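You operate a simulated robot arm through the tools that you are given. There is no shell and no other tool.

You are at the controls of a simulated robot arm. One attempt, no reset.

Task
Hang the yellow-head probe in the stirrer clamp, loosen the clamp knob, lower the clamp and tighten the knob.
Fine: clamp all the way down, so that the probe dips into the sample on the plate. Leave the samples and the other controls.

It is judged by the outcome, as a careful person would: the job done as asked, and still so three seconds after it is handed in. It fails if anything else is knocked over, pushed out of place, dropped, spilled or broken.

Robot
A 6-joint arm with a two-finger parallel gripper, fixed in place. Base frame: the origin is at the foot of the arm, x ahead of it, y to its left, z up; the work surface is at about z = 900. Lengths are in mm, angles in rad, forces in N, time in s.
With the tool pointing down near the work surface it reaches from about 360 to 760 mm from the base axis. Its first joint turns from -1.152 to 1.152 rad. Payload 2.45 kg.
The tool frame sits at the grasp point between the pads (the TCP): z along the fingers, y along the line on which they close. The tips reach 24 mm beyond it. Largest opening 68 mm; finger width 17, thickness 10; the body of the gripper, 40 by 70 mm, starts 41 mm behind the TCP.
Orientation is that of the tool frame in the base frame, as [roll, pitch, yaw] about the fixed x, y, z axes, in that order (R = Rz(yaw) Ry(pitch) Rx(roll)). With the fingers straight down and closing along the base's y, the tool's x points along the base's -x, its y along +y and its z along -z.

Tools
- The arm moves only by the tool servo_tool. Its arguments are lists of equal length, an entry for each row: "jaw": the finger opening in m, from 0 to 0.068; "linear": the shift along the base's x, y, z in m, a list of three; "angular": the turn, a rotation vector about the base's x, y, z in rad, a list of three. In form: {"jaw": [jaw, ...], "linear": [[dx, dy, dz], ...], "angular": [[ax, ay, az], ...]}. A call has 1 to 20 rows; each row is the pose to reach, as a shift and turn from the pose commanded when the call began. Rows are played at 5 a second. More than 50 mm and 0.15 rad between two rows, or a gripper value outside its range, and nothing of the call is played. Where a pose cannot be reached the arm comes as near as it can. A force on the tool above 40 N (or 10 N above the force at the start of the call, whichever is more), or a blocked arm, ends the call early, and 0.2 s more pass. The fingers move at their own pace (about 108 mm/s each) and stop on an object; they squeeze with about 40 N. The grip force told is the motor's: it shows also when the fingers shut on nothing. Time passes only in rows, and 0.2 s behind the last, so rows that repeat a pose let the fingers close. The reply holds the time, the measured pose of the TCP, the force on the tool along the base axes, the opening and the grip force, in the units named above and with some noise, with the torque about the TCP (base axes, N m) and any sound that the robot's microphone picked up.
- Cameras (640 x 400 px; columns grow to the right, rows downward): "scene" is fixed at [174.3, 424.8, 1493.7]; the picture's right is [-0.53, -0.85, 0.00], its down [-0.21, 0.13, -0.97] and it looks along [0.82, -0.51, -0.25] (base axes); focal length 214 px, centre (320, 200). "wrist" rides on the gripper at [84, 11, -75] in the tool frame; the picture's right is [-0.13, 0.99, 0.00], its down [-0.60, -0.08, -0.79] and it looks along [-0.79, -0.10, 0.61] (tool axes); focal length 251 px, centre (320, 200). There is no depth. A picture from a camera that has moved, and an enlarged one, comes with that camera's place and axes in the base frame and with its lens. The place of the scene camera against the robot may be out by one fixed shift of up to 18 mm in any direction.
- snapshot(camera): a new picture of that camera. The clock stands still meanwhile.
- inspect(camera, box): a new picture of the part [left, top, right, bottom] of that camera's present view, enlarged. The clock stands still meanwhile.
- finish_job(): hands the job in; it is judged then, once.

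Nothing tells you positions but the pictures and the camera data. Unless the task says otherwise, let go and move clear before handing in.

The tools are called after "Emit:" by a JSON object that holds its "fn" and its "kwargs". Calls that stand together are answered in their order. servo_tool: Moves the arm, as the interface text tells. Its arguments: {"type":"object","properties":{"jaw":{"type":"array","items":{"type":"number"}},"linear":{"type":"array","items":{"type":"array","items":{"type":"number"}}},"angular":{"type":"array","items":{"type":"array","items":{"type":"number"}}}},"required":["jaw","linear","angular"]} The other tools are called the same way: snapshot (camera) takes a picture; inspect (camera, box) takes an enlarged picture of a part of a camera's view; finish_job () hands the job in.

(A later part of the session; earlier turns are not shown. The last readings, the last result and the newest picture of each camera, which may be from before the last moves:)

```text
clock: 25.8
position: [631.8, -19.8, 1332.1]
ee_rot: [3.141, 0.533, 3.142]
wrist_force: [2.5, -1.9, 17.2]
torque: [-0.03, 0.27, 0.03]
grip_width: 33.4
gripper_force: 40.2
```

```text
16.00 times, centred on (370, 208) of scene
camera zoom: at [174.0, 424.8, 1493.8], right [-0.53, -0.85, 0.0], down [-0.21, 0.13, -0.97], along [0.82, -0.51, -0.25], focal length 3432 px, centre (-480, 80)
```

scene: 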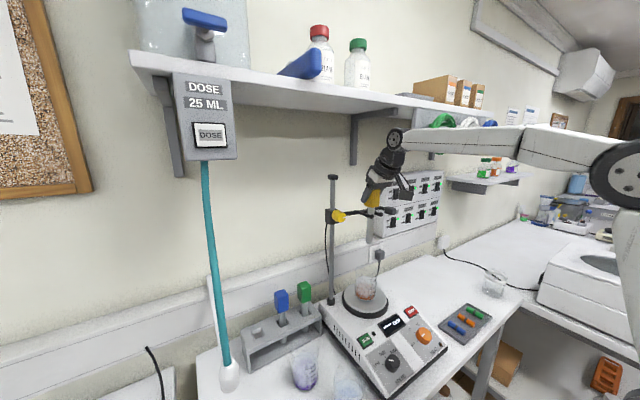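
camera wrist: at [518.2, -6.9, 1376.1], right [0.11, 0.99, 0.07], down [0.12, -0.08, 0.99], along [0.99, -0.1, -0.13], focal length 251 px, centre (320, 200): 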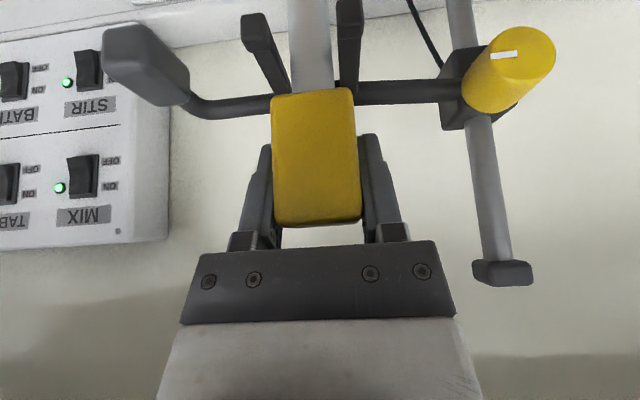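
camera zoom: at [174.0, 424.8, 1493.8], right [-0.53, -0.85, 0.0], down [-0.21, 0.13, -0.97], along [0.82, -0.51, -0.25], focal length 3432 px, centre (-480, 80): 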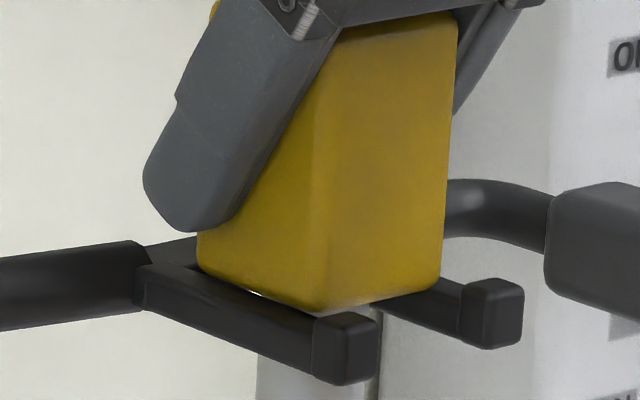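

The head has landed on the prongs (17 N). I relieve the preload slightly and open the fingers.

Emit:
{"fn": "servo_tool", "kwargs": {"jaw": [0.028, 0.036, 0.044, 0.052, 0.052], "linear": [[0, 0, 0.0008], [0, 0, 0.0008], [0, 0, 0.0008], [0, 0, 0.0008], [0, 0, 0.0008]], "angular": [[0, 0, 0], [0, 0, 0], [0, 0, 0], [0, 0, 0], [0, 0, 0]]}}

Emit:
{"fn": "snapshot", "kwargs": {"camera": "wrist"}}

Emit:
{"fn": "inspect", "kwargs": {"camera": "scene", "box": [330, 185, 410, 235]}}

```text
clock: 27.0
position: [631.9, -19.6, 1331.8]
ee_rot: [-3.141, 0.528, -3.141]
wrist_force: [-0.2, -0.1, 0.5]
torque: [0.02, -0.03, -0.01]
grip_width: 52.0
gripper_force: 0.0
```

```text
taken
camera wrist: at [522.6, -7.0, 1353.8], right [0.11, 0.99, 0.07], down [0.12, -0.08, 0.99], along [0.99, -0.1, -0.13], focal length 251 px, centre (320, 200)
```

wrist: 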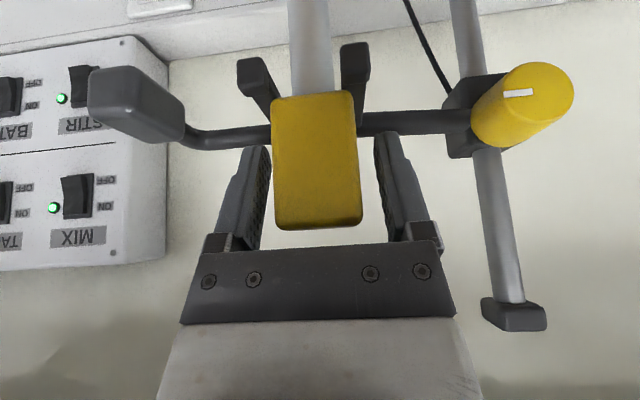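

```text
8.00 times, centred on (370, 210) of scene
camera zoom: at [174.3, 424.8, 1493.7], right [-0.53, -0.85, 0.0], down [-0.21, 0.13, -0.97], along [0.82, -0.51, -0.25], focal length 1716 px, centre (-80, 120)
```

zoom: 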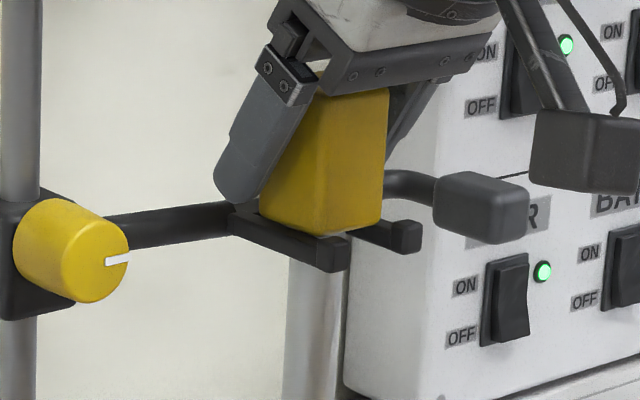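

The probe hangs level in the fork, released. I retreat along the finger direction, checking that it stays put.

Emit:
{"fn": "servo_tool", "kwargs": {"jaw": [0.052, 0.052, 0.052, 0.052, 0.052, 0.052, 0.052], "linear": [[-0.005, 0, 0.0087], [-0.015, 0, 0.026], [-0.025, 0, 0.043], [-0.04, 0, 0.069], [-0.065, 0, 0.085], [-0.1, 0, 0.085], [-0.1, 0, 0.085]], "angular": [[0, 0, 0], [0, 0, 0], [0, 0, 0], [0, 0, 0], [0, 0, 0], [0, 0, 0], [0, 0, 0]]}}

Emit:
{"fn": "snapshot", "kwargs": {"camera": "wrist"}}

Emit:
{"fn": "inspect", "kwargs": {"camera": "scene", "box": [310, 170, 410, 232]}}

Emit:
{"fn": "inspect", "kwargs": {"camera": "scene", "box": [310, 230, 410, 292]}}

```text
clock: 28.6
position: [532.6, -21.6, 1415.7]
ee_rot: [-3.141, 0.528, 3.14]
wrist_force: [0.1, 0.1, -0.2]
torque: [0.03, 0.0, -0.01]
grip_width: 52.1
gripper_force: 0.1
```

```text
taken
camera wrist: at [424.1, -8.6, 1438.7], right [0.11, 0.99, 0.07], down [0.12, -0.08, 0.99], along [0.99, -0.1, -0.13], focal length 251 px, centre (320, 200)
```

wrist: 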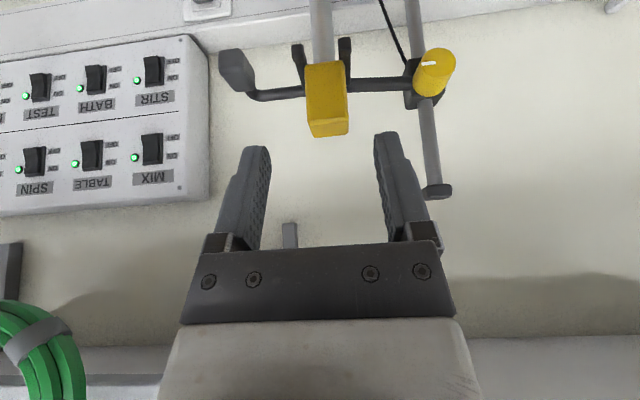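

```text
6.40 times, centred on (360, 201) of scene
camera zoom: at [174.3, 424.8, 1493.7], right [-0.53, -0.85, 0.0], down [-0.21, 0.13, -0.97], along [0.82, -0.51, -0.25], focal length 1373 px, centre (64, 194)
```

zoom: 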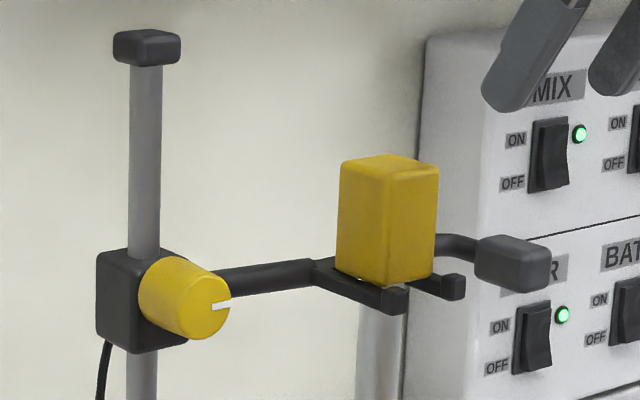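

```text
6.40 times, centred on (360, 261) of scene
camera zoom: at [174.3, 424.8, 1493.7], right [-0.53, -0.85, 0.0], down [-0.21, 0.13, -0.97], along [0.82, -0.51, -0.25], focal length 1373 px, centre (64, -190)
```

zoom: 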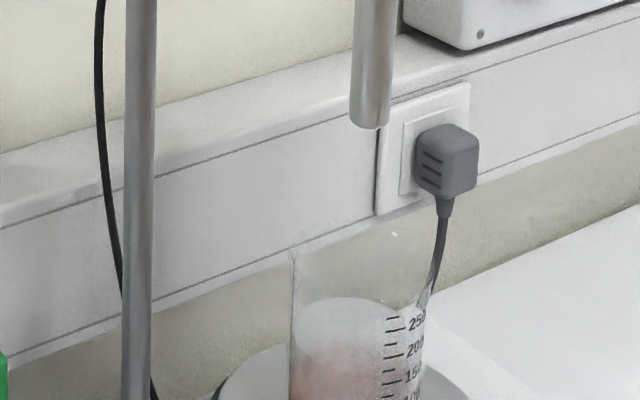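

The probe hangs level and its tip sits above the beaker mouth. Now I turn the tool horizontal and line up in front of the knob, well back.

Emit:
{"fn": "servo_tool", "kwargs": {"jaw": [0.06, 0.06, 0.06, 0.06, 0.06, 0.06, 0.06, 0.06, 0.06, 0.06, 0.06], "linear": [[-0.015, 0.01, -0.005], [-0.03, 0.02, -0.015], [-0.045, 0.03, -0.025], [-0.052, 0.04, -0.04], [-0.052, 0.055, -0.055], [-0.052, 0.07, -0.07], [-0.052, 0.085, -0.09], [-0.052, 0.095, -0.105], [-0.052, 0.0985, -0.12], [-0.052, 0.0985, -0.12], [-0.052, 0.0985, -0.12]], "angular": [[0, -0.11, 0], [0, -0.22, 0], [0, -0.33, 0], [0, -0.44, 0], [0, -0.55, 0], [0, -0.66, 0], [0, -0.77, 0], [0, -0.88, 0], [0, -0.98, 0], [0, -1.047, 0], [0, -1.047, 0]]}}

Emit:
{"fn": "snapshot", "kwargs": {"camera": "wrist"}}

Emit:
{"fn": "snapshot", "kwargs": {"camera": "scene"}}

```text
clock: 31.0
position: [490.4, 88.3, 1287.9]
ee_rot: [-0.011, 1.565, -0.009]
wrist_force: [-0.3, -0.8, -0.4]
torque: [0.0, 0.01, 0.01]
grip_width: 60.1
gripper_force: 0.1
out of reach, approached as far as the arm can: row 3, 4, 5, 6, 7, 8, 9, 10, 11
```

```text
taken
camera wrist: at [417.4, 100.4, 1203.3], right [0.0, 0.99, 0.13], down [-0.8, -0.08, 0.6], along [0.61, -0.1, 0.79], focal length 251 px, centre (320, 200)
```

wrist: 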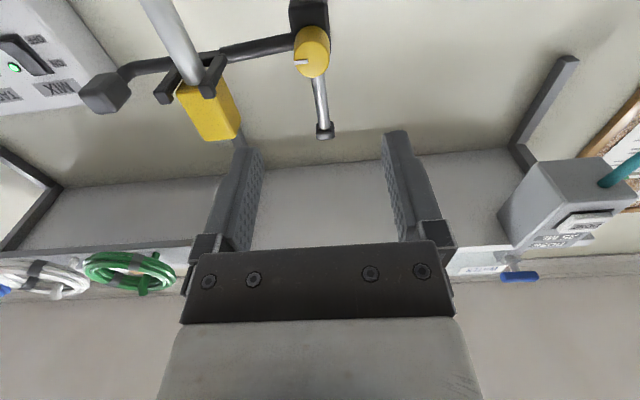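

```text
taken
```

scene: 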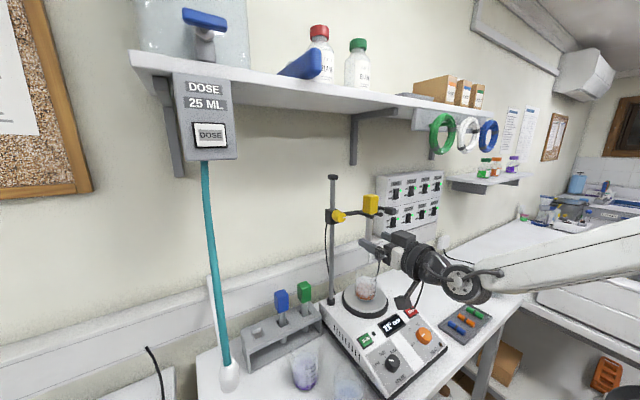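

The tool is horizontal but slightly short of the commanded point (too near the base). I move forward in x, which is reachable, and measure the knob again.

Emit:
{"fn": "servo_tool", "kwargs": {"jaw": [0.06, 0.06, 0.06, 0.06, 0.06], "linear": [[0.02, 0, 0], [0.04, 0, 0], [0.06, 0, 0], [0.07, 0, 0], [0.07, 0, 0]], "angular": [[0, 0, 0], [0, 0, 0], [0, 0, 0], [0, 0, 0], [0, 0, 0]]}}

Emit:
{"fn": "snapshot", "kwargs": {"camera": "wrist"}}

Emit:
{"fn": "inspect", "kwargs": {"camera": "wrist", "box": [200, 20, 440, 170]}}

Emit:
{"fn": "inspect", "kwargs": {"camera": "scene", "box": [310, 180, 470, 280]}}

```text
clock: 32.2
position: [562.1, 87.6, 1288.3]
ee_rot: [-0.02, 1.567, -0.021]
wrist_force: [0.0, -0.9, 0.1]
torque: [0.03, 0.02, 0.03]
grip_width: 60.2
gripper_force: 0.1
```

```text
taken
camera wrist: at [488.9, 100.3, 1204.1], right [0.0, 0.99, 0.13], down [-0.8, -0.08, 0.6], along [0.61, -0.1, 0.79], focal length 251 px, centre (320, 200)
```

wrist: 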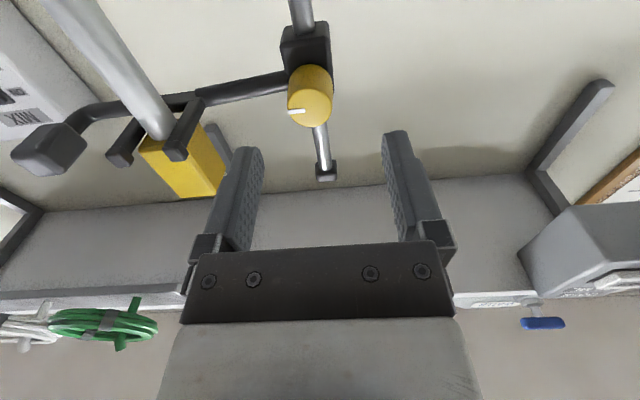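

```text
2.67 times, centred on (320, 95) of wrist
camera zoom: at [488.9, 100.3, 1204.1], right [0.0, 0.99, 0.13], down [-0.8, -0.08, 0.6], along [0.61, -0.1, 0.79], focal length 670 px, centre (320, 480)
```

zoom: 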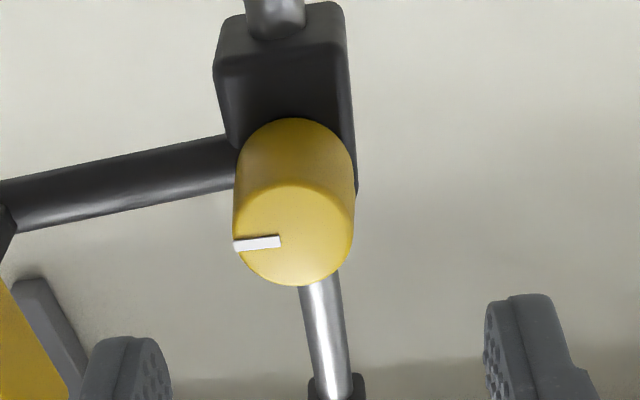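

```text
4.00 times, centred on (390, 230) of scene
camera zoom: at [174.3, 424.8, 1493.7], right [-0.53, -0.85, 0.0], down [-0.21, 0.13, -0.97], along [0.82, -0.51, -0.25], focal length 858 px, centre (40, 80)
```

zoom: 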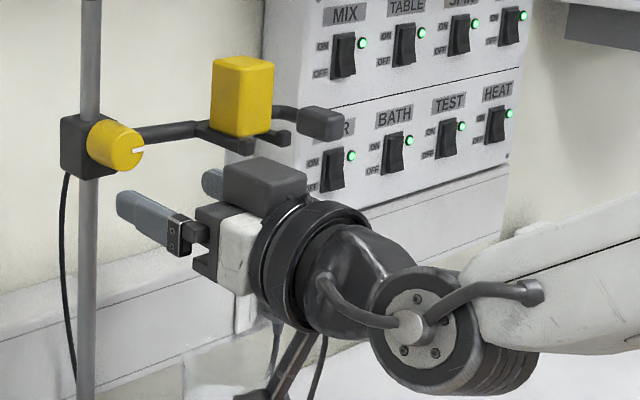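

Knob face centre is about (643, 80, 1299), diameter ~33 mm, facing the robot. I correct y and z to line up the tool axis and come a little closer.

Emit:
{"fn": "servo_tool", "kwargs": {"jaw": [0.06, 0.06, 0.06, 0.06], "linear": [[0.005, -0.003, 0.004], [0.012, -0.006, 0.008], [0.018, -0.0077, 0.0105], [0.018, -0.0077, 0.0105]], "angular": [[0, 0, 0], [0, 0, 0], [0, 0, 0], [0, 0, 0]]}}

Emit:
{"fn": "snapshot", "kwargs": {"camera": "wrist"}}

Emit:
{"fn": "inspect", "kwargs": {"camera": "wrist", "box": [200, 20, 440, 170]}}

Emit:
{"fn": "inspect", "kwargs": {"camera": "scene", "box": [310, 180, 410, 242]}}

```text
clock: 33.2
position: [580.3, 79.4, 1298.0]
ee_rot: [0.074, 1.568, 0.076]
wrist_force: [0.1, -0.6, 0.3]
torque: [-0.01, -0.03, 0.05]
grip_width: 59.8
gripper_force: 0.1
```

```text
taken
camera wrist: at [506.5, 91.0, 1214.7], right [0.0, 0.99, 0.13], down [-0.79, -0.08, 0.6], along [0.61, -0.1, 0.79], focal length 251 px, centre (320, 200)
```

wrist: 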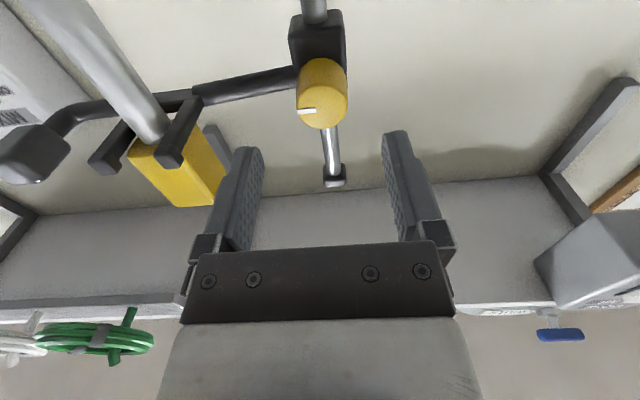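

```text
2.67 times, centred on (320, 95) of wrist
camera zoom: at [506.5, 91.0, 1214.7], right [0.0, 0.99, 0.13], down [-0.79, -0.08, 0.6], along [0.61, -0.1, 0.79], focal length 670 px, centre (320, 480)
```

zoom: 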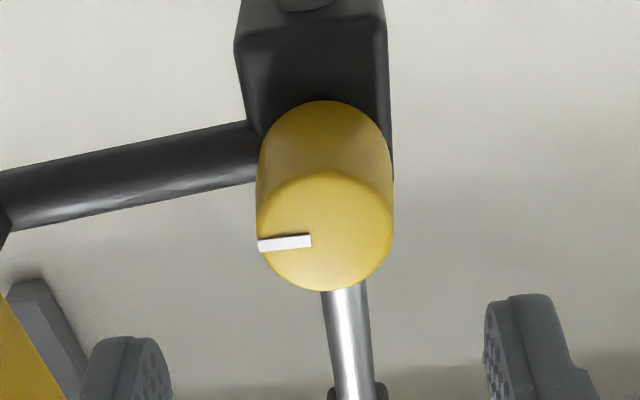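

```text
6.40 times, centred on (360, 211) of scene
camera zoom: at [174.3, 424.8, 1493.7], right [-0.53, -0.85, 0.0], down [-0.21, 0.13, -0.97], along [0.82, -0.51, -0.25], focal length 1373 px, centre (64, 130)
```

zoom: 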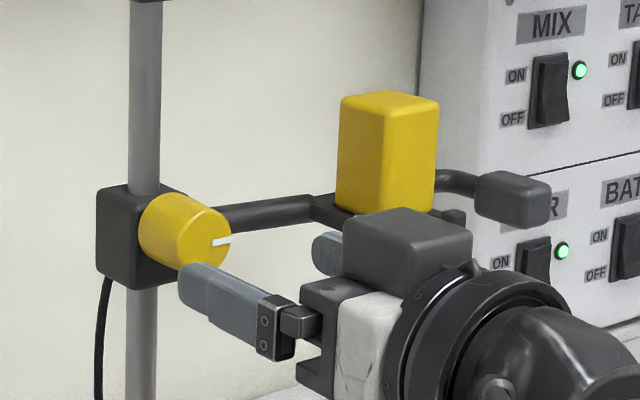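

The knob axis is close to (y 80.5, z 1300), face at x≈643. The clamp arm leaves toward -y, so I roll the tool +1.2 rad (fingers nearly above/below) to leave room for turning the knob counter-clockwise, then check from the new angle.

Emit:
{"fn": "servo_tool", "kwargs": {"jaw": [0.06, 0.06, 0.06, 0.06, 0.06, 0.06, 0.06, 0.06, 0.06, 0.06, 0.06], "linear": [[0, 0, 0], [0, 0, 0], [0, 0, 0], [0, 0, 0], [0, 0, 0], [0, 0, 0], [0, 0, 0], [0, 0, 0], [0, 0.0005, 0.001], [0, 0.0005, 0.0015], [0, 0.0005, 0.0015]], "angular": [[0.12, 0, 0], [0.24, 0, 0], [0.36, 0, 0], [0.48, 0, 0], [0.6, 0, 0], [0.72, 0, 0], [0.84, 0, 0], [0.96, 0, 0], [1.08, 0, 0], [1.2, 0, 0], [1.2, 0, 0]]}}

Emit:
{"fn": "snapshot", "kwargs": {"camera": "wrist"}}

Emit:
{"fn": "inspect", "kwargs": {"camera": "scene", "box": [310, 180, 410, 242]}}

```text
clock: 35.6
position: [543.7, 101.4, 1432.0]
ee_rot: [1.641, 0.394, 1.579]
wrist_force: [-0.2, 0.0, -0.5]
torque: [0.0, -0.02, -0.02]
grip_width: 59.9
gripper_force: 0.0
out of reach, approached as far as the arm can: row 2, 3, 4, 5, 6, 7, 8, 9, 10, 11
```

```text
taken
camera wrist: at [471.3, 186.8, 1414.9], right [0.07, 0.26, 0.96], down [-0.79, -0.57, 0.21], along [0.61, -0.78, 0.17], focal length 251 px, centre (320, 200)
```

wrist: 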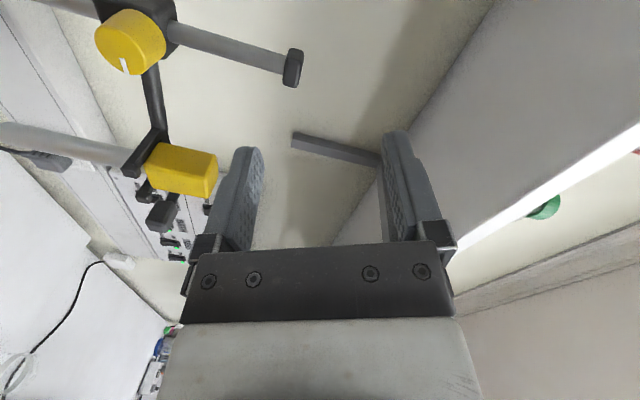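

```text
6.40 times, centred on (360, 211) of scene
camera zoom: at [174.3, 424.8, 1493.7], right [-0.53, -0.85, 0.0], down [-0.21, 0.13, -0.97], along [0.82, -0.51, -0.25], focal length 1373 px, centre (64, 130)
```

zoom: 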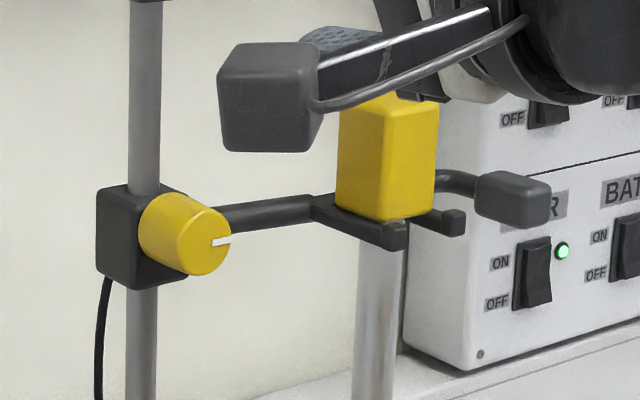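

The roll in that direction hit a joint limit and the arm drifted up and away, touching nothing. I undo the roll and return in front of the knob, then try the other roll direction.

Emit:
{"fn": "servo_tool", "kwargs": {"jaw": [0.06, 0.06, 0.06, 0.06, 0.06, 0.06, 0.06, 0.06, 0.06, 0.06, 0.06, 0.06], "linear": [[0.0, 0, -0.005], [0.0, -0.003, -0.015], [0.0, -0.006, -0.025], [0.0, -0.009, -0.04], [0.0, -0.012, -0.055], [0.005, -0.015, -0.07], [0.01, -0.018, -0.085], [0.016, -0.021, -0.1], [0.016, -0.021, -0.115], [0.016, -0.021, -0.1335], [0.016, -0.021, -0.1335], [0.016, -0.021, -0.1335]], "angular": [[-0.1177, 0, 0], [-0.2354, 0, 0], [-0.3531, 0, 0], [-0.4708, 0, 0], [-0.5885, 0, 0], [-0.7062, 0, 0], [-0.8239, 0, 0], [-0.9416, 0, 0], [-1.0593, 0, 0], [-1.1765, 0, 0], [-1.1765, 0, 0], [-1.1765, 0, 0]]}}

Emit:
{"fn": "snapshot", "kwargs": {"camera": "wrist"}}

Emit:
{"fn": "snapshot", "kwargs": {"camera": "scene"}}

```text
clock: 38.2
position: [565.1, 82.4, 1300.2]
ee_rot: [-2.797, 1.562, -2.862]
wrist_force: [0.0, -0.1, -1.2]
torque: [0.0, 0.02, 0.01]
grip_width: 60.0
gripper_force: 0.0
```

```text
taken
camera wrist: at [491.2, 99.4, 1215.9], right [0.07, 0.99, 0.13], down [-0.79, -0.03, 0.61], along [0.61, -0.14, 0.78], focal length 251 px, centre (320, 200)
```

wrist: 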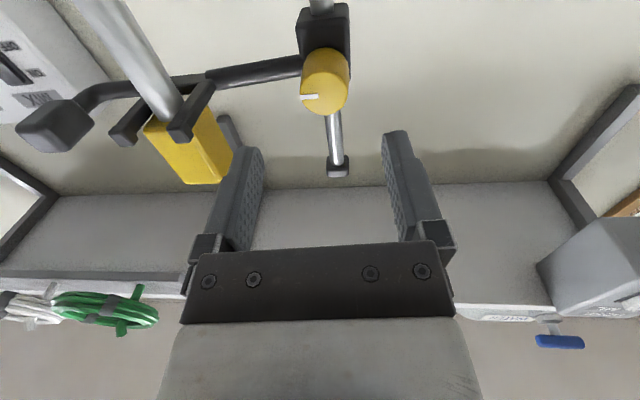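

```text
taken
```

scene: 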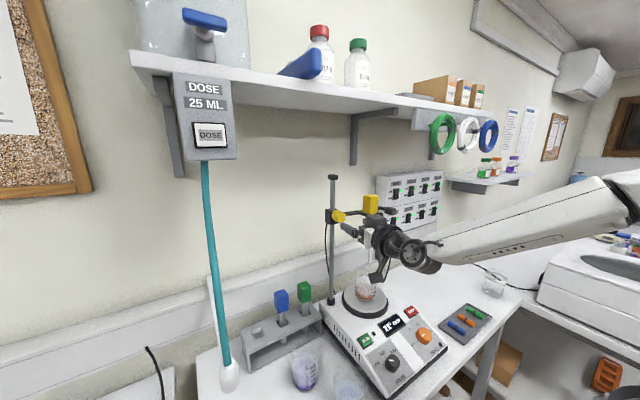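

Back in front of the knob. I remove the small yaw error, then try rolling the other way in small steps.

Emit:
{"fn": "servo_tool", "kwargs": {"jaw": [0.06, 0.06, 0.06], "linear": [[0, -0.001, 0], [0, -0.002, 0], [0, -0.002, 0]], "angular": [[0, 0, 0.04], [0, 0.005, 0.067], [0, 0.005, 0.067]]}}

Emit:
{"fn": "servo_tool", "kwargs": {"jaw": [0.06, 0.06, 0.06, 0.06], "linear": [[0, 0, 0], [0, 0, 0], [0, 0, 0], [0, 0, 0]], "angular": [[-0.1, 0, 0], [-0.2, 0, 0], [-0.3, 0, 0], [-0.3, 0, 0]]}}

Emit:
{"fn": "snapshot", "kwargs": {"camera": "wrist"}}

```text
clock: 39.0
position: [564.7, 79.8, 1300.0]
ee_rot: [-2.976, 1.556, -2.973]
wrist_force: [0.0, -0.8, -0.5]
torque: [0.01, 0.0, 0.0]
grip_width: 60.2
gripper_force: 0.0
```

```text
clock: 40.0
position: [564.2, 80.3, 1300.9]
ee_rot: [-1.614, 1.268, -1.616]
wrist_force: [0.2, -0.4, 0.1]
torque: [-0.02, 0.0, 0.02]
grip_width: 60.0
gripper_force: 0.0
```

```text
taken
camera wrist: at [489.7, 67.4, 1218.0], right [0.0, 0.98, -0.17], down [-0.78, 0.11, 0.61], along [0.62, 0.14, 0.77], focal length 251 px, centre (320, 200)
```

wrist: 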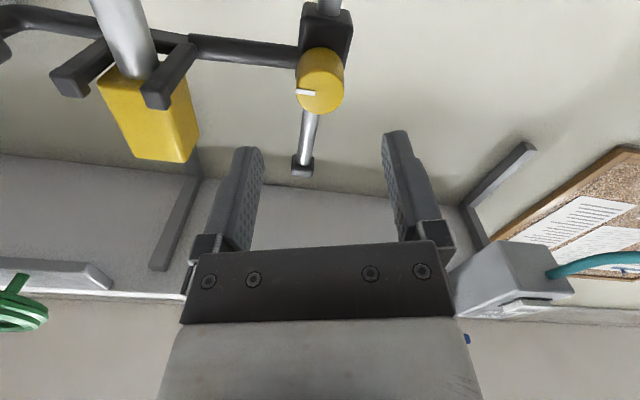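

Negative roll works. I test how far it goes in free space before gripping the knob.

Emit:
{"fn": "servo_tool", "kwargs": {"jaw": [0.06, 0.06, 0.06, 0.06, 0.06, 0.06, 0.06, 0.06, 0.06, 0.06, 0.06], "linear": [[0, 0, 0], [0, 0, 0], [0, 0, 0], [0, 0, 0], [0, 0, 0], [0, 0, 0], [0, 0, 0], [0, 0, 0], [0, 0, 0], [0, 0, 0], [0, 0, 0]], "angular": [[-0.13, 0, 0], [-0.26, 0, 0], [-0.39, 0, 0], [-0.52, 0, 0], [-0.65, 0, 0], [-0.78, 0, 0], [-0.91, 0, 0], [-1.04, 0, 0], [-1.17, 0, 0], [-1.27, 0, 0], [-1.27, 0, 0]]}}

Emit:
{"fn": "snapshot", "kwargs": {"camera": "wrist"}}

Emit:
{"fn": "inspect", "kwargs": {"camera": "scene", "box": [310, 170, 470, 270]}}

```text
clock: 42.4
position: [565.0, 80.4, 1300.7]
ee_rot: [-1.572, -0.004, -1.585]
wrist_force: [-0.4, 1.0, 0.0]
torque: [-0.01, 0.04, 0.01]
grip_width: 60.0
gripper_force: 0.1
```

```text
taken
camera wrist: at [489.6, -1.9, 1290.0], right [0.0, 0.13, -0.99], down [-0.78, 0.61, 0.08], along [0.62, 0.78, 0.1], focal length 251 px, centre (320, 200)
```

wrist: 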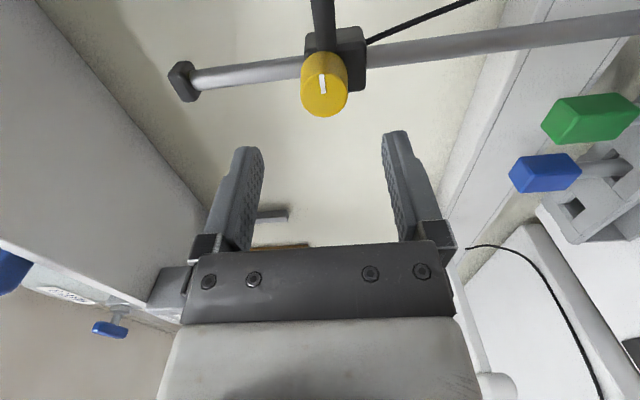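

```text
4.00 times, centred on (390, 220) of scene
camera zoom: at [174.3, 424.8, 1493.7], right [-0.53, -0.85, 0.0], down [-0.21, 0.13, -0.97], along [0.82, -0.51, -0.25], focal length 858 px, centre (40, 120)
```

zoom: 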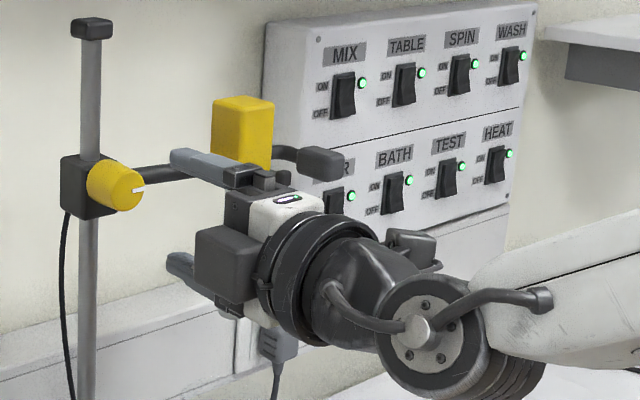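

Full quarter roll is reachable; the fingers are now above and below the knob. I zoom in to measure the knob in this view.

Emit:
{"fn": "inspect", "kwargs": {"camera": "wrist", "box": [240, 20, 400, 120]}}

Emit:
{"fn": "inspect", "kwargs": {"camera": "scene", "box": [310, 190, 390, 240]}}

```text
4.00 times, centred on (320, 70) of wrist
camera zoom: at [489.6, -1.9, 1290.0], right [0.0, 0.13, -0.99], down [-0.78, 0.61, 0.08], along [0.62, 0.78, 0.1], focal length 1006 px, centre (320, 720)
```

zoom: 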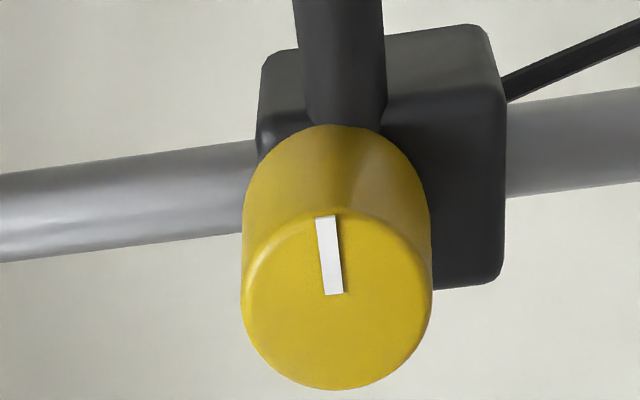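

```text
8.00 times, centred on (350, 215) of scene
camera zoom: at [174.3, 424.8, 1493.7], right [-0.53, -0.85, 0.0], down [-0.21, 0.13, -0.97], along [0.82, -0.51, -0.25], focal length 1716 px, centre (80, 80)
```

zoom: 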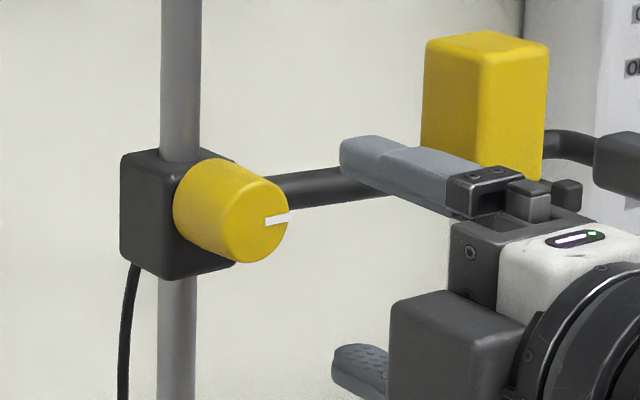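

Face centre is on the tool axis in y, 2.4 mm lower in z, face at x≈640, diameter ~30. Before gripping I check in free space that roll continues to about -2.6 rad, then return.

Emit:
{"fn": "servo_tool", "kwargs": {"jaw": [0.06, 0.06, 0.06, 0.06, 0.06, 0.06, 0.06, 0.06, 0.06, 0.06], "linear": [[0, 0, -0.0024], [0, 0, -0.0024], [0, 0, -0.0024], [0, 0, -0.0024], [0, 0, -0.0024], [0, 0, -0.0024], [0, 0, -0.0024], [0, 0, -0.0024], [0, 0, -0.0024], [0, 0, -0.0024]], "angular": [[-0.13, 0, 0], [-0.26, 0, 0], [-0.39, 0, 0], [-0.52, 0, 0], [-0.65, 0, 0], [-0.78, 0, 0], [-0.91, 0, 0], [-1.04, 0, 0], [-1.13, 0, 0], [-1.13, 0, 0]]}}

Emit:
{"fn": "servo_tool", "kwargs": {"jaw": [0.06, 0.06, 0.06, 0.06, 0.06, 0.06, 0.06, 0.06, 0.06, 0.06, 0.06, 0.06, 0.06, 0.06, 0.06], "linear": [[0, 0, 0], [0, 0, 0], [0, 0, 0], [0, 0, 0], [0, 0, 0], [0, 0, 0], [0, 0, 0], [0, 0, 0], [0, 0, 0], [0, 0, 0], [0, 0, 0], [0, 0, 0], [0, 0, 0], [0, 0, 0], [0, 0, 0]], "angular": [[0.13, 0, 0], [0.26, 0, 0], [0.39, 0, 0], [0.52, 0, 0], [0.65, 0, 0], [0.78, 0, 0], [0.91, 0, 0], [1.04, 0, 0], [1.17, 0, 0], [1.3, 0, 0], [1.43, 0, 0], [1.56, 0, 0], [1.66, 0, 0], [1.7, 0, 0], [1.7, 0, 0]]}}

Emit:
{"fn": "inspect", "kwargs": {"camera": "wrist", "box": [240, 20, 400, 120]}}

```text
clock: 44.6
position: [565.8, 81.3, 1297.3]
ee_rot: [-1.545, -1.133, -1.603]
wrist_force: [-0.2, 0.5, -0.3]
torque: [-0.01, 0.02, -0.02]
grip_width: 60.2
gripper_force: 0.1
```

```text
clock: 47.8
position: [564.2, 79.8, 1298.7]
ee_rot: [-1.579, 0.568, -1.587]
wrist_force: [-0.4, -0.2, -0.6]
torque: [0.02, -0.02, 0.01]
grip_width: 60.0
gripper_force: 0.1
```

```text
4.00 times, centred on (320, 70) of wrist
camera zoom: at [489.4, 17.4, 1245.1], right [0.0, 0.64, -0.77], down [-0.78, 0.47, 0.4], along [0.62, 0.6, 0.51], focal length 1006 px, centre (320, 720)
```

zoom: 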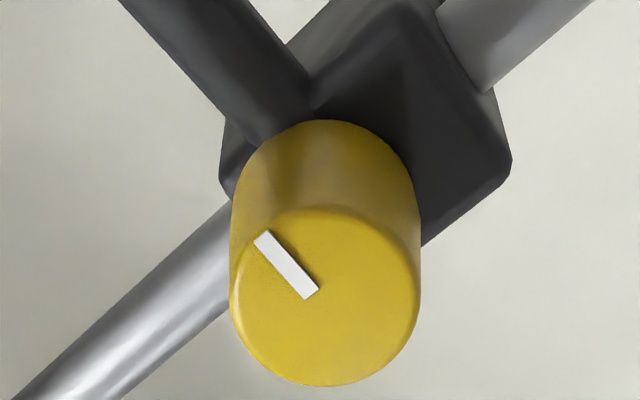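

Roll range is fine and the knob is centred between the fingers at this angle. I advance so the tips overlap the knob by about 16 mm.

Emit:
{"fn": "servo_tool", "kwargs": {"jaw": [0.056, 0.056, 0.056, 0.056, 0.056, 0.056, 0.056], "linear": [[0.015, 0, 0], [0.03, 0.0005, -0.0003], [0.045, 0.0005, -0.0005], [0.055, 0.0005, -0.0005], [0.063, 0.0005, -0.0005], [0.068, 0.0005, -0.0005], [0.068, 0.0005, -0.0005]], "angular": [[0, 0, 0], [0, 0, 0], [0, 0, 0], [0, 0, 0], [0, 0, 0], [0, 0, 0], [0, 0, 0]]}}

Emit:
{"fn": "snapshot", "kwargs": {"camera": "wrist"}}

Emit:
{"fn": "inspect", "kwargs": {"camera": "scene", "box": [310, 190, 390, 240]}}

```text
clock: 49.4
position: [631.7, 80.4, 1296.9]
ee_rot: [-1.581, 0.57, -1.586]
wrist_force: [1.2, -0.5, -0.4]
torque: [0.01, 0.03, -0.01]
grip_width: 55.9
gripper_force: 0.0
```

```text
taken
camera wrist: at [557.0, 18.1, 1243.0], right [0.0, 0.64, -0.77], down [-0.78, 0.47, 0.4], along [0.62, 0.6, 0.5], focal length 251 px, centre (320, 200)
```

wrist: 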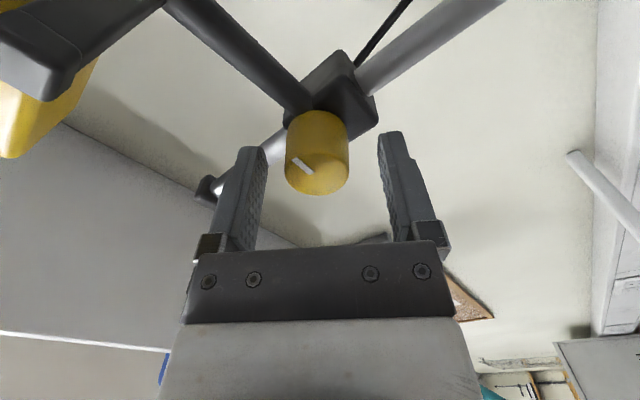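

```text
8.00 times, centred on (350, 215) of scene
camera zoom: at [174.3, 424.8, 1493.7], right [-0.53, -0.85, 0.0], down [-0.21, 0.13, -0.97], along [0.82, -0.51, -0.25], focal length 1716 px, centre (80, 80)
```

zoom: 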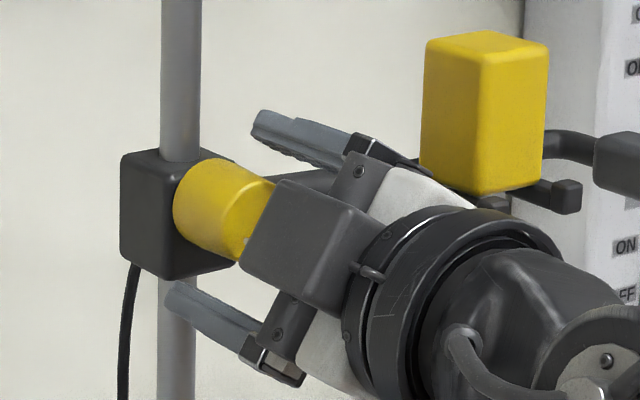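

The knob face is ~7 mm beyond the grasp point, tips overlap ~17 mm. I centre by about 1 mm and close on the knob.

Emit:
{"fn": "servo_tool", "kwargs": {"jaw": [0.056, 0.045, 0.032, 0.02, 0.02, 0.02], "linear": [[0, -0.0007, 0.001], [0, -0.0007, 0.001], [0, -0.0007, 0.001], [0, -0.0007, 0.001], [0, -0.0007, 0.001], [0, -0.0007, 0.001]], "angular": [[0, 0, 0], [0, 0, 0], [0, 0, 0], [0, 0, 0], [0, 0, 0], [0, 0, 0]]}}

Emit:
{"fn": "snapshot", "kwargs": {"camera": "wrist"}}

Emit:
{"fn": "inspect", "kwargs": {"camera": "scene", "box": [310, 180, 410, 242]}}

```text
clock: 50.8
position: [632.9, 79.6, 1298.1]
ee_rot: [-1.582, 0.568, -1.588]
wrist_force: [0.6, -0.9, -1.1]
torque: [0.02, -0.03, 0.08]
grip_width: 30.5
gripper_force: 44.6
```

```text
taken
camera wrist: at [556.9, 17.1, 1244.1], right [0.0, 0.64, -0.77], down [-0.78, 0.47, 0.4], along [0.62, 0.6, 0.5], focal length 251 px, centre (320, 200)
```

wrist: 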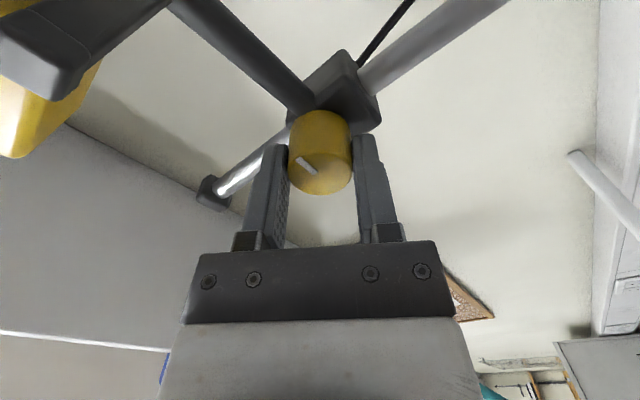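

```text
6.40 times, centred on (360, 211) of scene
camera zoom: at [174.3, 424.9, 1493.7], right [-0.53, -0.85, 0.0], down [-0.21, 0.13, -0.97], along [0.82, -0.51, -0.25], focal length 1373 px, centre (64, 130)
```

zoom: 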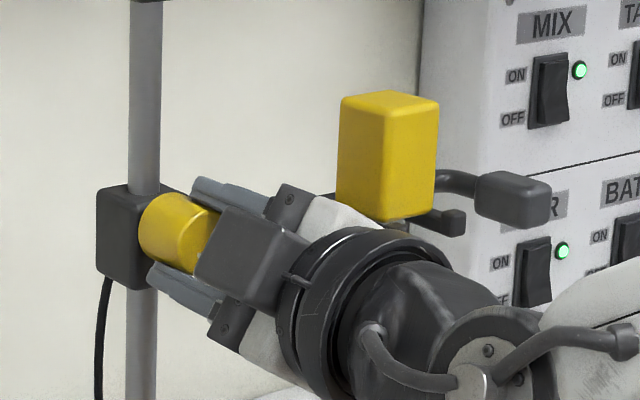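

Knob is gripped centrally with almost no side force. I start turning it counter-clockwise (negative about x) and watch torque.

Emit:
{"fn": "servo_tool", "kwargs": {"jaw": [0.02, 0.02, 0.02, 0.02, 0.02], "linear": [[0, 0, 0], [0, 0, 0], [0, 0, 0], [0, 0, 0], [0, 0, 0]], "angular": [[-0.06, 0, 0], [-0.12, 0, 0], [-0.18, 0, 0], [-0.25, 0, 0], [-0.25, 0, 0]]}}

Emit:
{"fn": "snapshot", "kwargs": {"camera": "wrist"}}

```text
clock: 52.0
position: [632.0, 79.5, 1297.9]
ee_rot: [-1.58, 0.318, -1.584]
wrist_force: [-14.0, -1.2, -6.3]
torque: [-0.03, 0.33, -0.28]
grip_width: 30.4
gripper_force: 44.1
```

```text
taken
camera wrist: at [556.8, 5.8, 1262.0], right [0.0, 0.43, -0.9], down [-0.78, 0.56, 0.27], along [0.62, 0.71, 0.34], focal length 251 px, centre (320, 200)
```

wrist: 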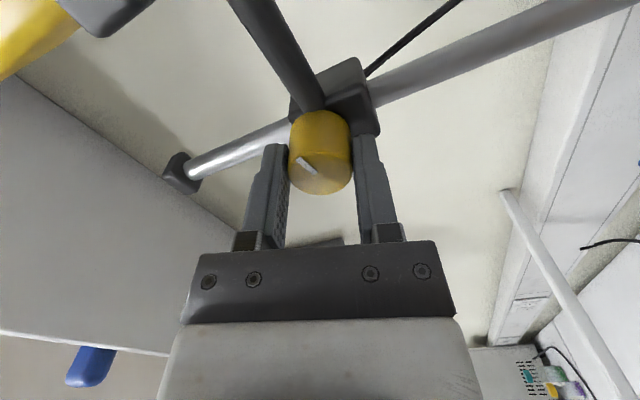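

The knob turns with the gripper, with slight push-back along -x. I continue turning and yield a little in x.

Emit:
{"fn": "servo_tool", "kwargs": {"jaw": [0.02, 0.02, 0.02, 0.02, 0.02, 0.02], "linear": [[-0.0003, 0, 0], [-0.0006, 0, 0], [-0.0009, 0, 0], [-0.0012, 0, 0], [-0.0015, 0, 0], [-0.0015, 0, 0]], "angular": [[-0.08, 0, 0], [-0.16, 0, 0], [-0.24, 0, 0], [-0.32, 0, 0], [-0.4, 0, 0], [-0.4, 0, 0]]}}

Emit:
{"fn": "snapshot", "kwargs": {"camera": "wrist"}}

Emit:
{"fn": "inspect", "kwargs": {"camera": "scene", "box": [310, 180, 410, 242]}}

```text
clock: 53.4
position: [631.7, 79.4, 1298.7]
ee_rot: [-1.572, -0.084, -1.585]
wrist_force: [7.6, -2.0, -10.6]
torque: [0.0, 0.33, -0.2]
grip_width: 30.6
gripper_force: 43.8
```

```text
taken
camera wrist: at [556.8, -2.3, 1294.6], right [0.0, 0.05, -1.0], down [-0.78, 0.62, 0.03], along [0.62, 0.78, 0.04], focal length 251 px, centre (320, 200)
```

wrist: 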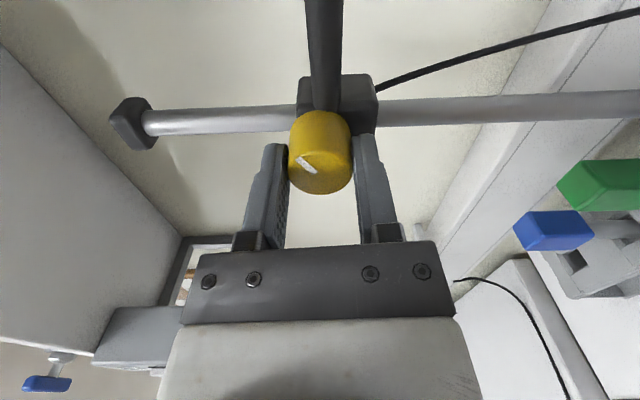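

```text
6.40 times, centred on (360, 211) of scene
camera zoom: at [174.8, 424.8, 1493.7], right [-0.53, -0.85, 0.0], down [-0.21, 0.13, -0.97], along [0.82, -0.51, -0.25], focal length 1373 px, centre (64, 130)
```

zoom: 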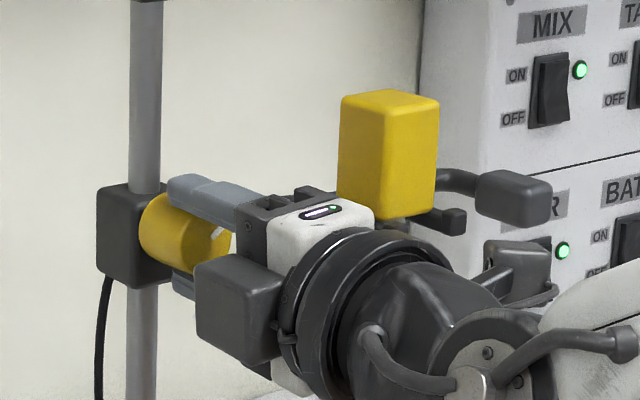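

0.65 rad turned so far, and the tool now carries a small downward load. I continue turning.

Emit:
{"fn": "servo_tool", "kwargs": {"jaw": [0.02, 0.02, 0.02, 0.02, 0.02, 0.02, 0.02], "linear": [[0.0005, 0, -0.0002], [0.0005, 0, -0.0003], [0.0005, 0, -0.0003], [0.0005, 0, -0.0003], [0.0005, 0, -0.0003], [0.0005, 0, -0.0003], [0.0005, 0, -0.0003]], "angular": [[-0.08, 0, 0], [-0.16, 0, 0], [-0.24, 0, 0], [-0.32, 0, 0], [-0.4, 0, 0], [-0.5, 0, 0], [-0.5, 0, 0]]}}

Emit:
{"fn": "snapshot", "kwargs": {"camera": "wrist"}}

Emit:
{"fn": "inspect", "kwargs": {"camera": "scene", "box": [310, 180, 410, 242]}}

```text
clock: 55.0
position: [631.1, 78.8, 1297.9]
ee_rot: [-1.564, -0.585, -1.587]
wrist_force: [7.3, -1.4, -4.1]
torque: [0.02, 0.09, -0.11]
grip_width: 30.3
gripper_force: 44.0
```

```text
taken
camera wrist: at [556.8, 6.0, 1335.1], right [0.0, -0.44, -0.9], down [-0.78, 0.56, -0.27], along [0.62, 0.71, -0.34], focal length 251 px, centre (320, 200)
```

wrist: 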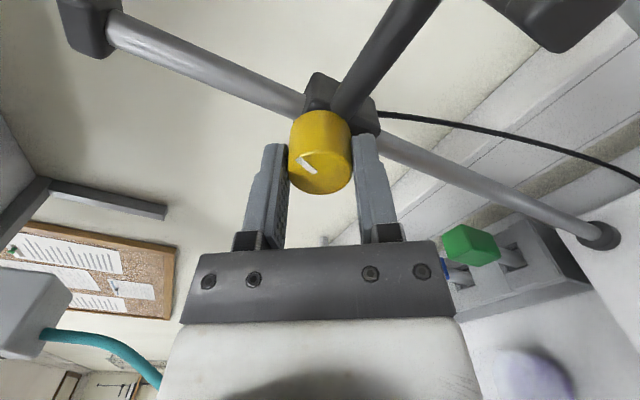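

```text
6.40 times, centred on (360, 211) of scene
camera zoom: at [174.6, 424.8, 1493.7], right [-0.53, -0.85, 0.0], down [-0.21, 0.13, -0.97], along [0.82, -0.51, -0.25], focal length 1373 px, centre (64, 130)
```

zoom: 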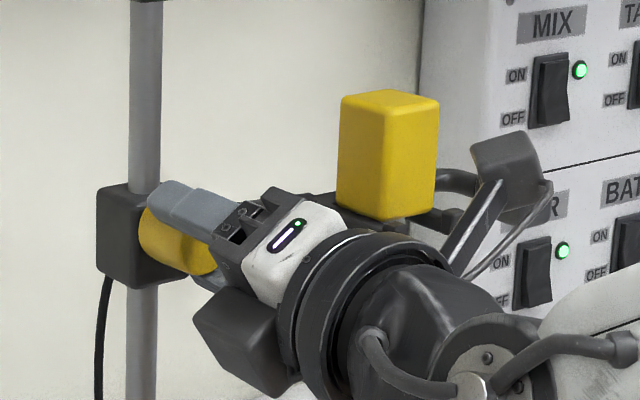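

Turned 1.15 rad with no resistance. I turn a bit further, then test whether the clamp gives downward with a 2 mm nudge.

Emit:
{"fn": "servo_tool", "kwargs": {"jaw": [0.02, 0.02, 0.02, 0.02, 0.02, 0.02], "linear": [[0.0005, 0, 0], [0.0005, 0, 0], [0.0005, 0, 0], [0.0005, 0, 0], [0.0005, 0, 0], [0.0005, 0, 0]], "angular": [[-0.09, 0, 0], [-0.18, 0, 0], [-0.27, 0, 0], [-0.36, 0, 0], [-0.42, 0, 0], [-0.42, 0, 0]]}}

Emit:
{"fn": "servo_tool", "kwargs": {"jaw": [0.02, 0.02, 0.02, 0.02], "linear": [[0, 0, -0.0005], [0, 0, -0.001], [0, 0, -0.002], [0, 0, -0.002]], "angular": [[0, 0, 0], [0, 0, 0], [0, 0, 0], [0, 0, 0]]}}

Emit:
{"fn": "inspect", "kwargs": {"camera": "scene", "box": [310, 180, 410, 242]}}

Emit:
{"fn": "snapshot", "kwargs": {"camera": "wrist"}}

```text
clock: 56.4
position: [631.7, 80.3, 1298.7]
ee_rot: [-1.55, -1.001, -1.595]
wrist_force: [-4.4, 0.9, -2.4]
torque: [0.32, 0.28, 0.17]
grip_width: 30.6
gripper_force: 43.9
```

```text
clock: 57.4
position: [633.1, 80.4, 1297.0]
ee_rot: [-1.549, -1.001, -1.601]
wrist_force: [-3.9, 0.1, 1.6]
torque: [0.2, -0.26, -0.13]
grip_width: 30.5
gripper_force: 43.7
```

```text
6.40 times, centred on (360, 211) of scene
camera zoom: at [174.1, 424.8, 1493.8], right [-0.53, -0.85, 0.0], down [-0.21, 0.13, -0.97], along [0.82, -0.51, -0.25], focal length 1373 px, centre (64, 130)
```

zoom: 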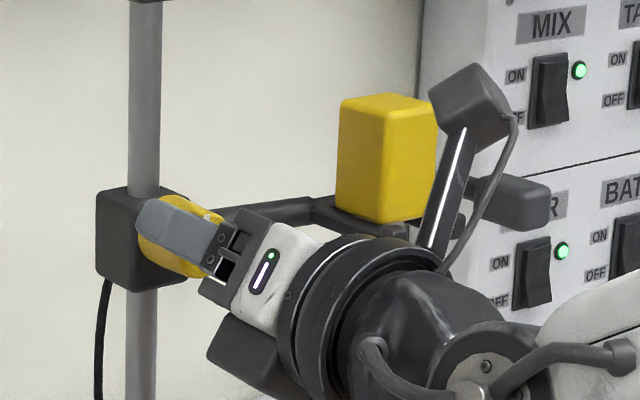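

```text
taken
camera wrist: at [556.7, 27.5, 1360.8], right [0.0, -0.77, -0.64], down [-0.78, 0.4, -0.48], along [0.62, 0.51, -0.6], focal length 251 px, centre (320, 200)
```

wrist: 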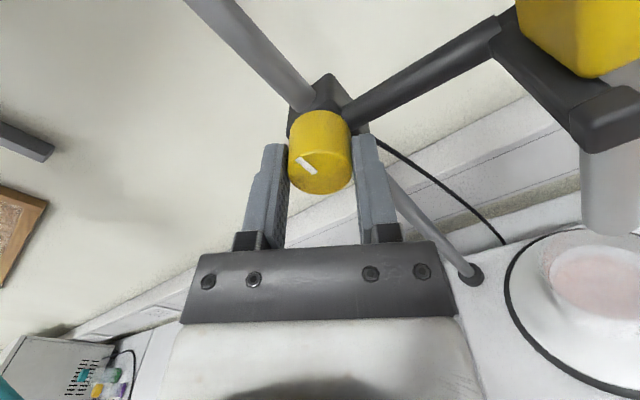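

The clamp gives: it slid 2 mm with hardly any force, so the knob is loose. Holding the knob, I lower the clamp slowly and check the probe against the beaker.

Emit:
{"fn": "servo_tool", "kwargs": {"jaw": [0.02, 0.02, 0.02, 0.02, 0.02, 0.02, 0.02, 0.02, 0.02], "linear": [[0, 0, -0.003], [0, 0, -0.008], [0, 0, -0.014], [0, 0, -0.02], [0, 0, -0.026], [0, 0, -0.032], [0, 0, -0.037], [0, 0, -0.04], [0, 0, -0.04]], "angular": [[0, 0, 0], [0, 0, 0], [0, 0, 0], [0, 0, 0], [0, 0, 0], [0, 0, 0], [0, 0, 0], [0, 0, 0], [0, 0, 0]]}}

Emit:
{"fn": "snapshot", "kwargs": {"camera": "wrist"}}

Emit:
{"fn": "snapshot", "kwargs": {"camera": "scene"}}

Emit:
{"fn": "inspect", "kwargs": {"camera": "scene", "box": [310, 200, 438, 280]}}

```text
clock: 59.4
position: [631.3, 79.5, 1256.0]
ee_rot: [-1.55, -1.002, -1.597]
wrist_force: [9.5, -2.4, 1.1]
torque: [0.14, -0.34, -0.16]
grip_width: 30.4
gripper_force: 44.2
```

```text
taken
camera wrist: at [556.8, 27.5, 1320.4], right [0.0, -0.77, -0.64], down [-0.78, 0.4, -0.47], along [0.62, 0.51, -0.6], focal length 251 px, centre (320, 200)
```

wrist: 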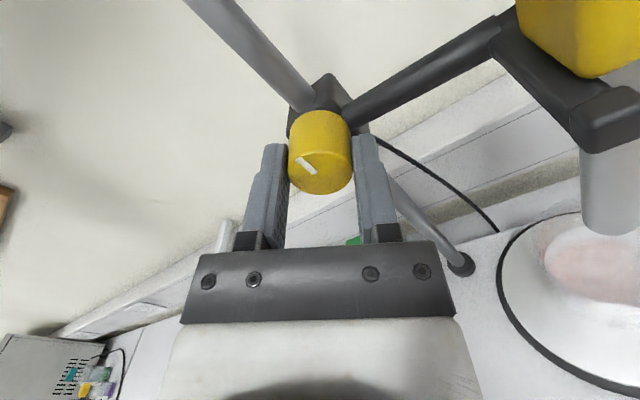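

```text
taken
```

scene: 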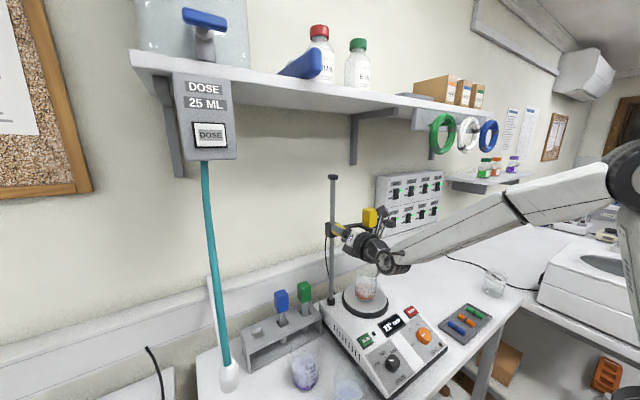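

```text
5.00 times, centred on (374, 240) of scene
camera zoom: at [174.6, 424.7, 1493.7], right [-0.53, -0.85, 0.0], down [-0.21, 0.13, -0.97], along [0.82, -0.51, -0.25], focal length 1072 px, centre (50, 0)
```

zoom: 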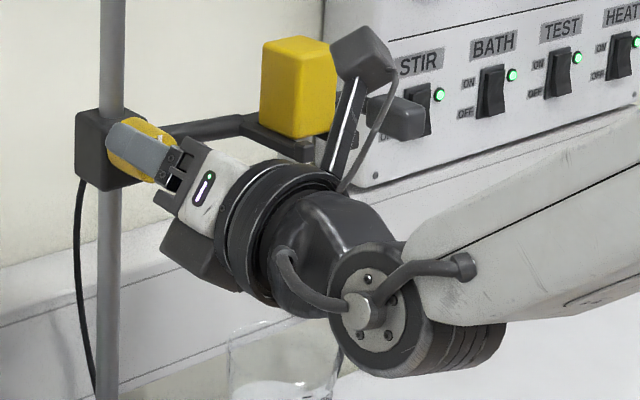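

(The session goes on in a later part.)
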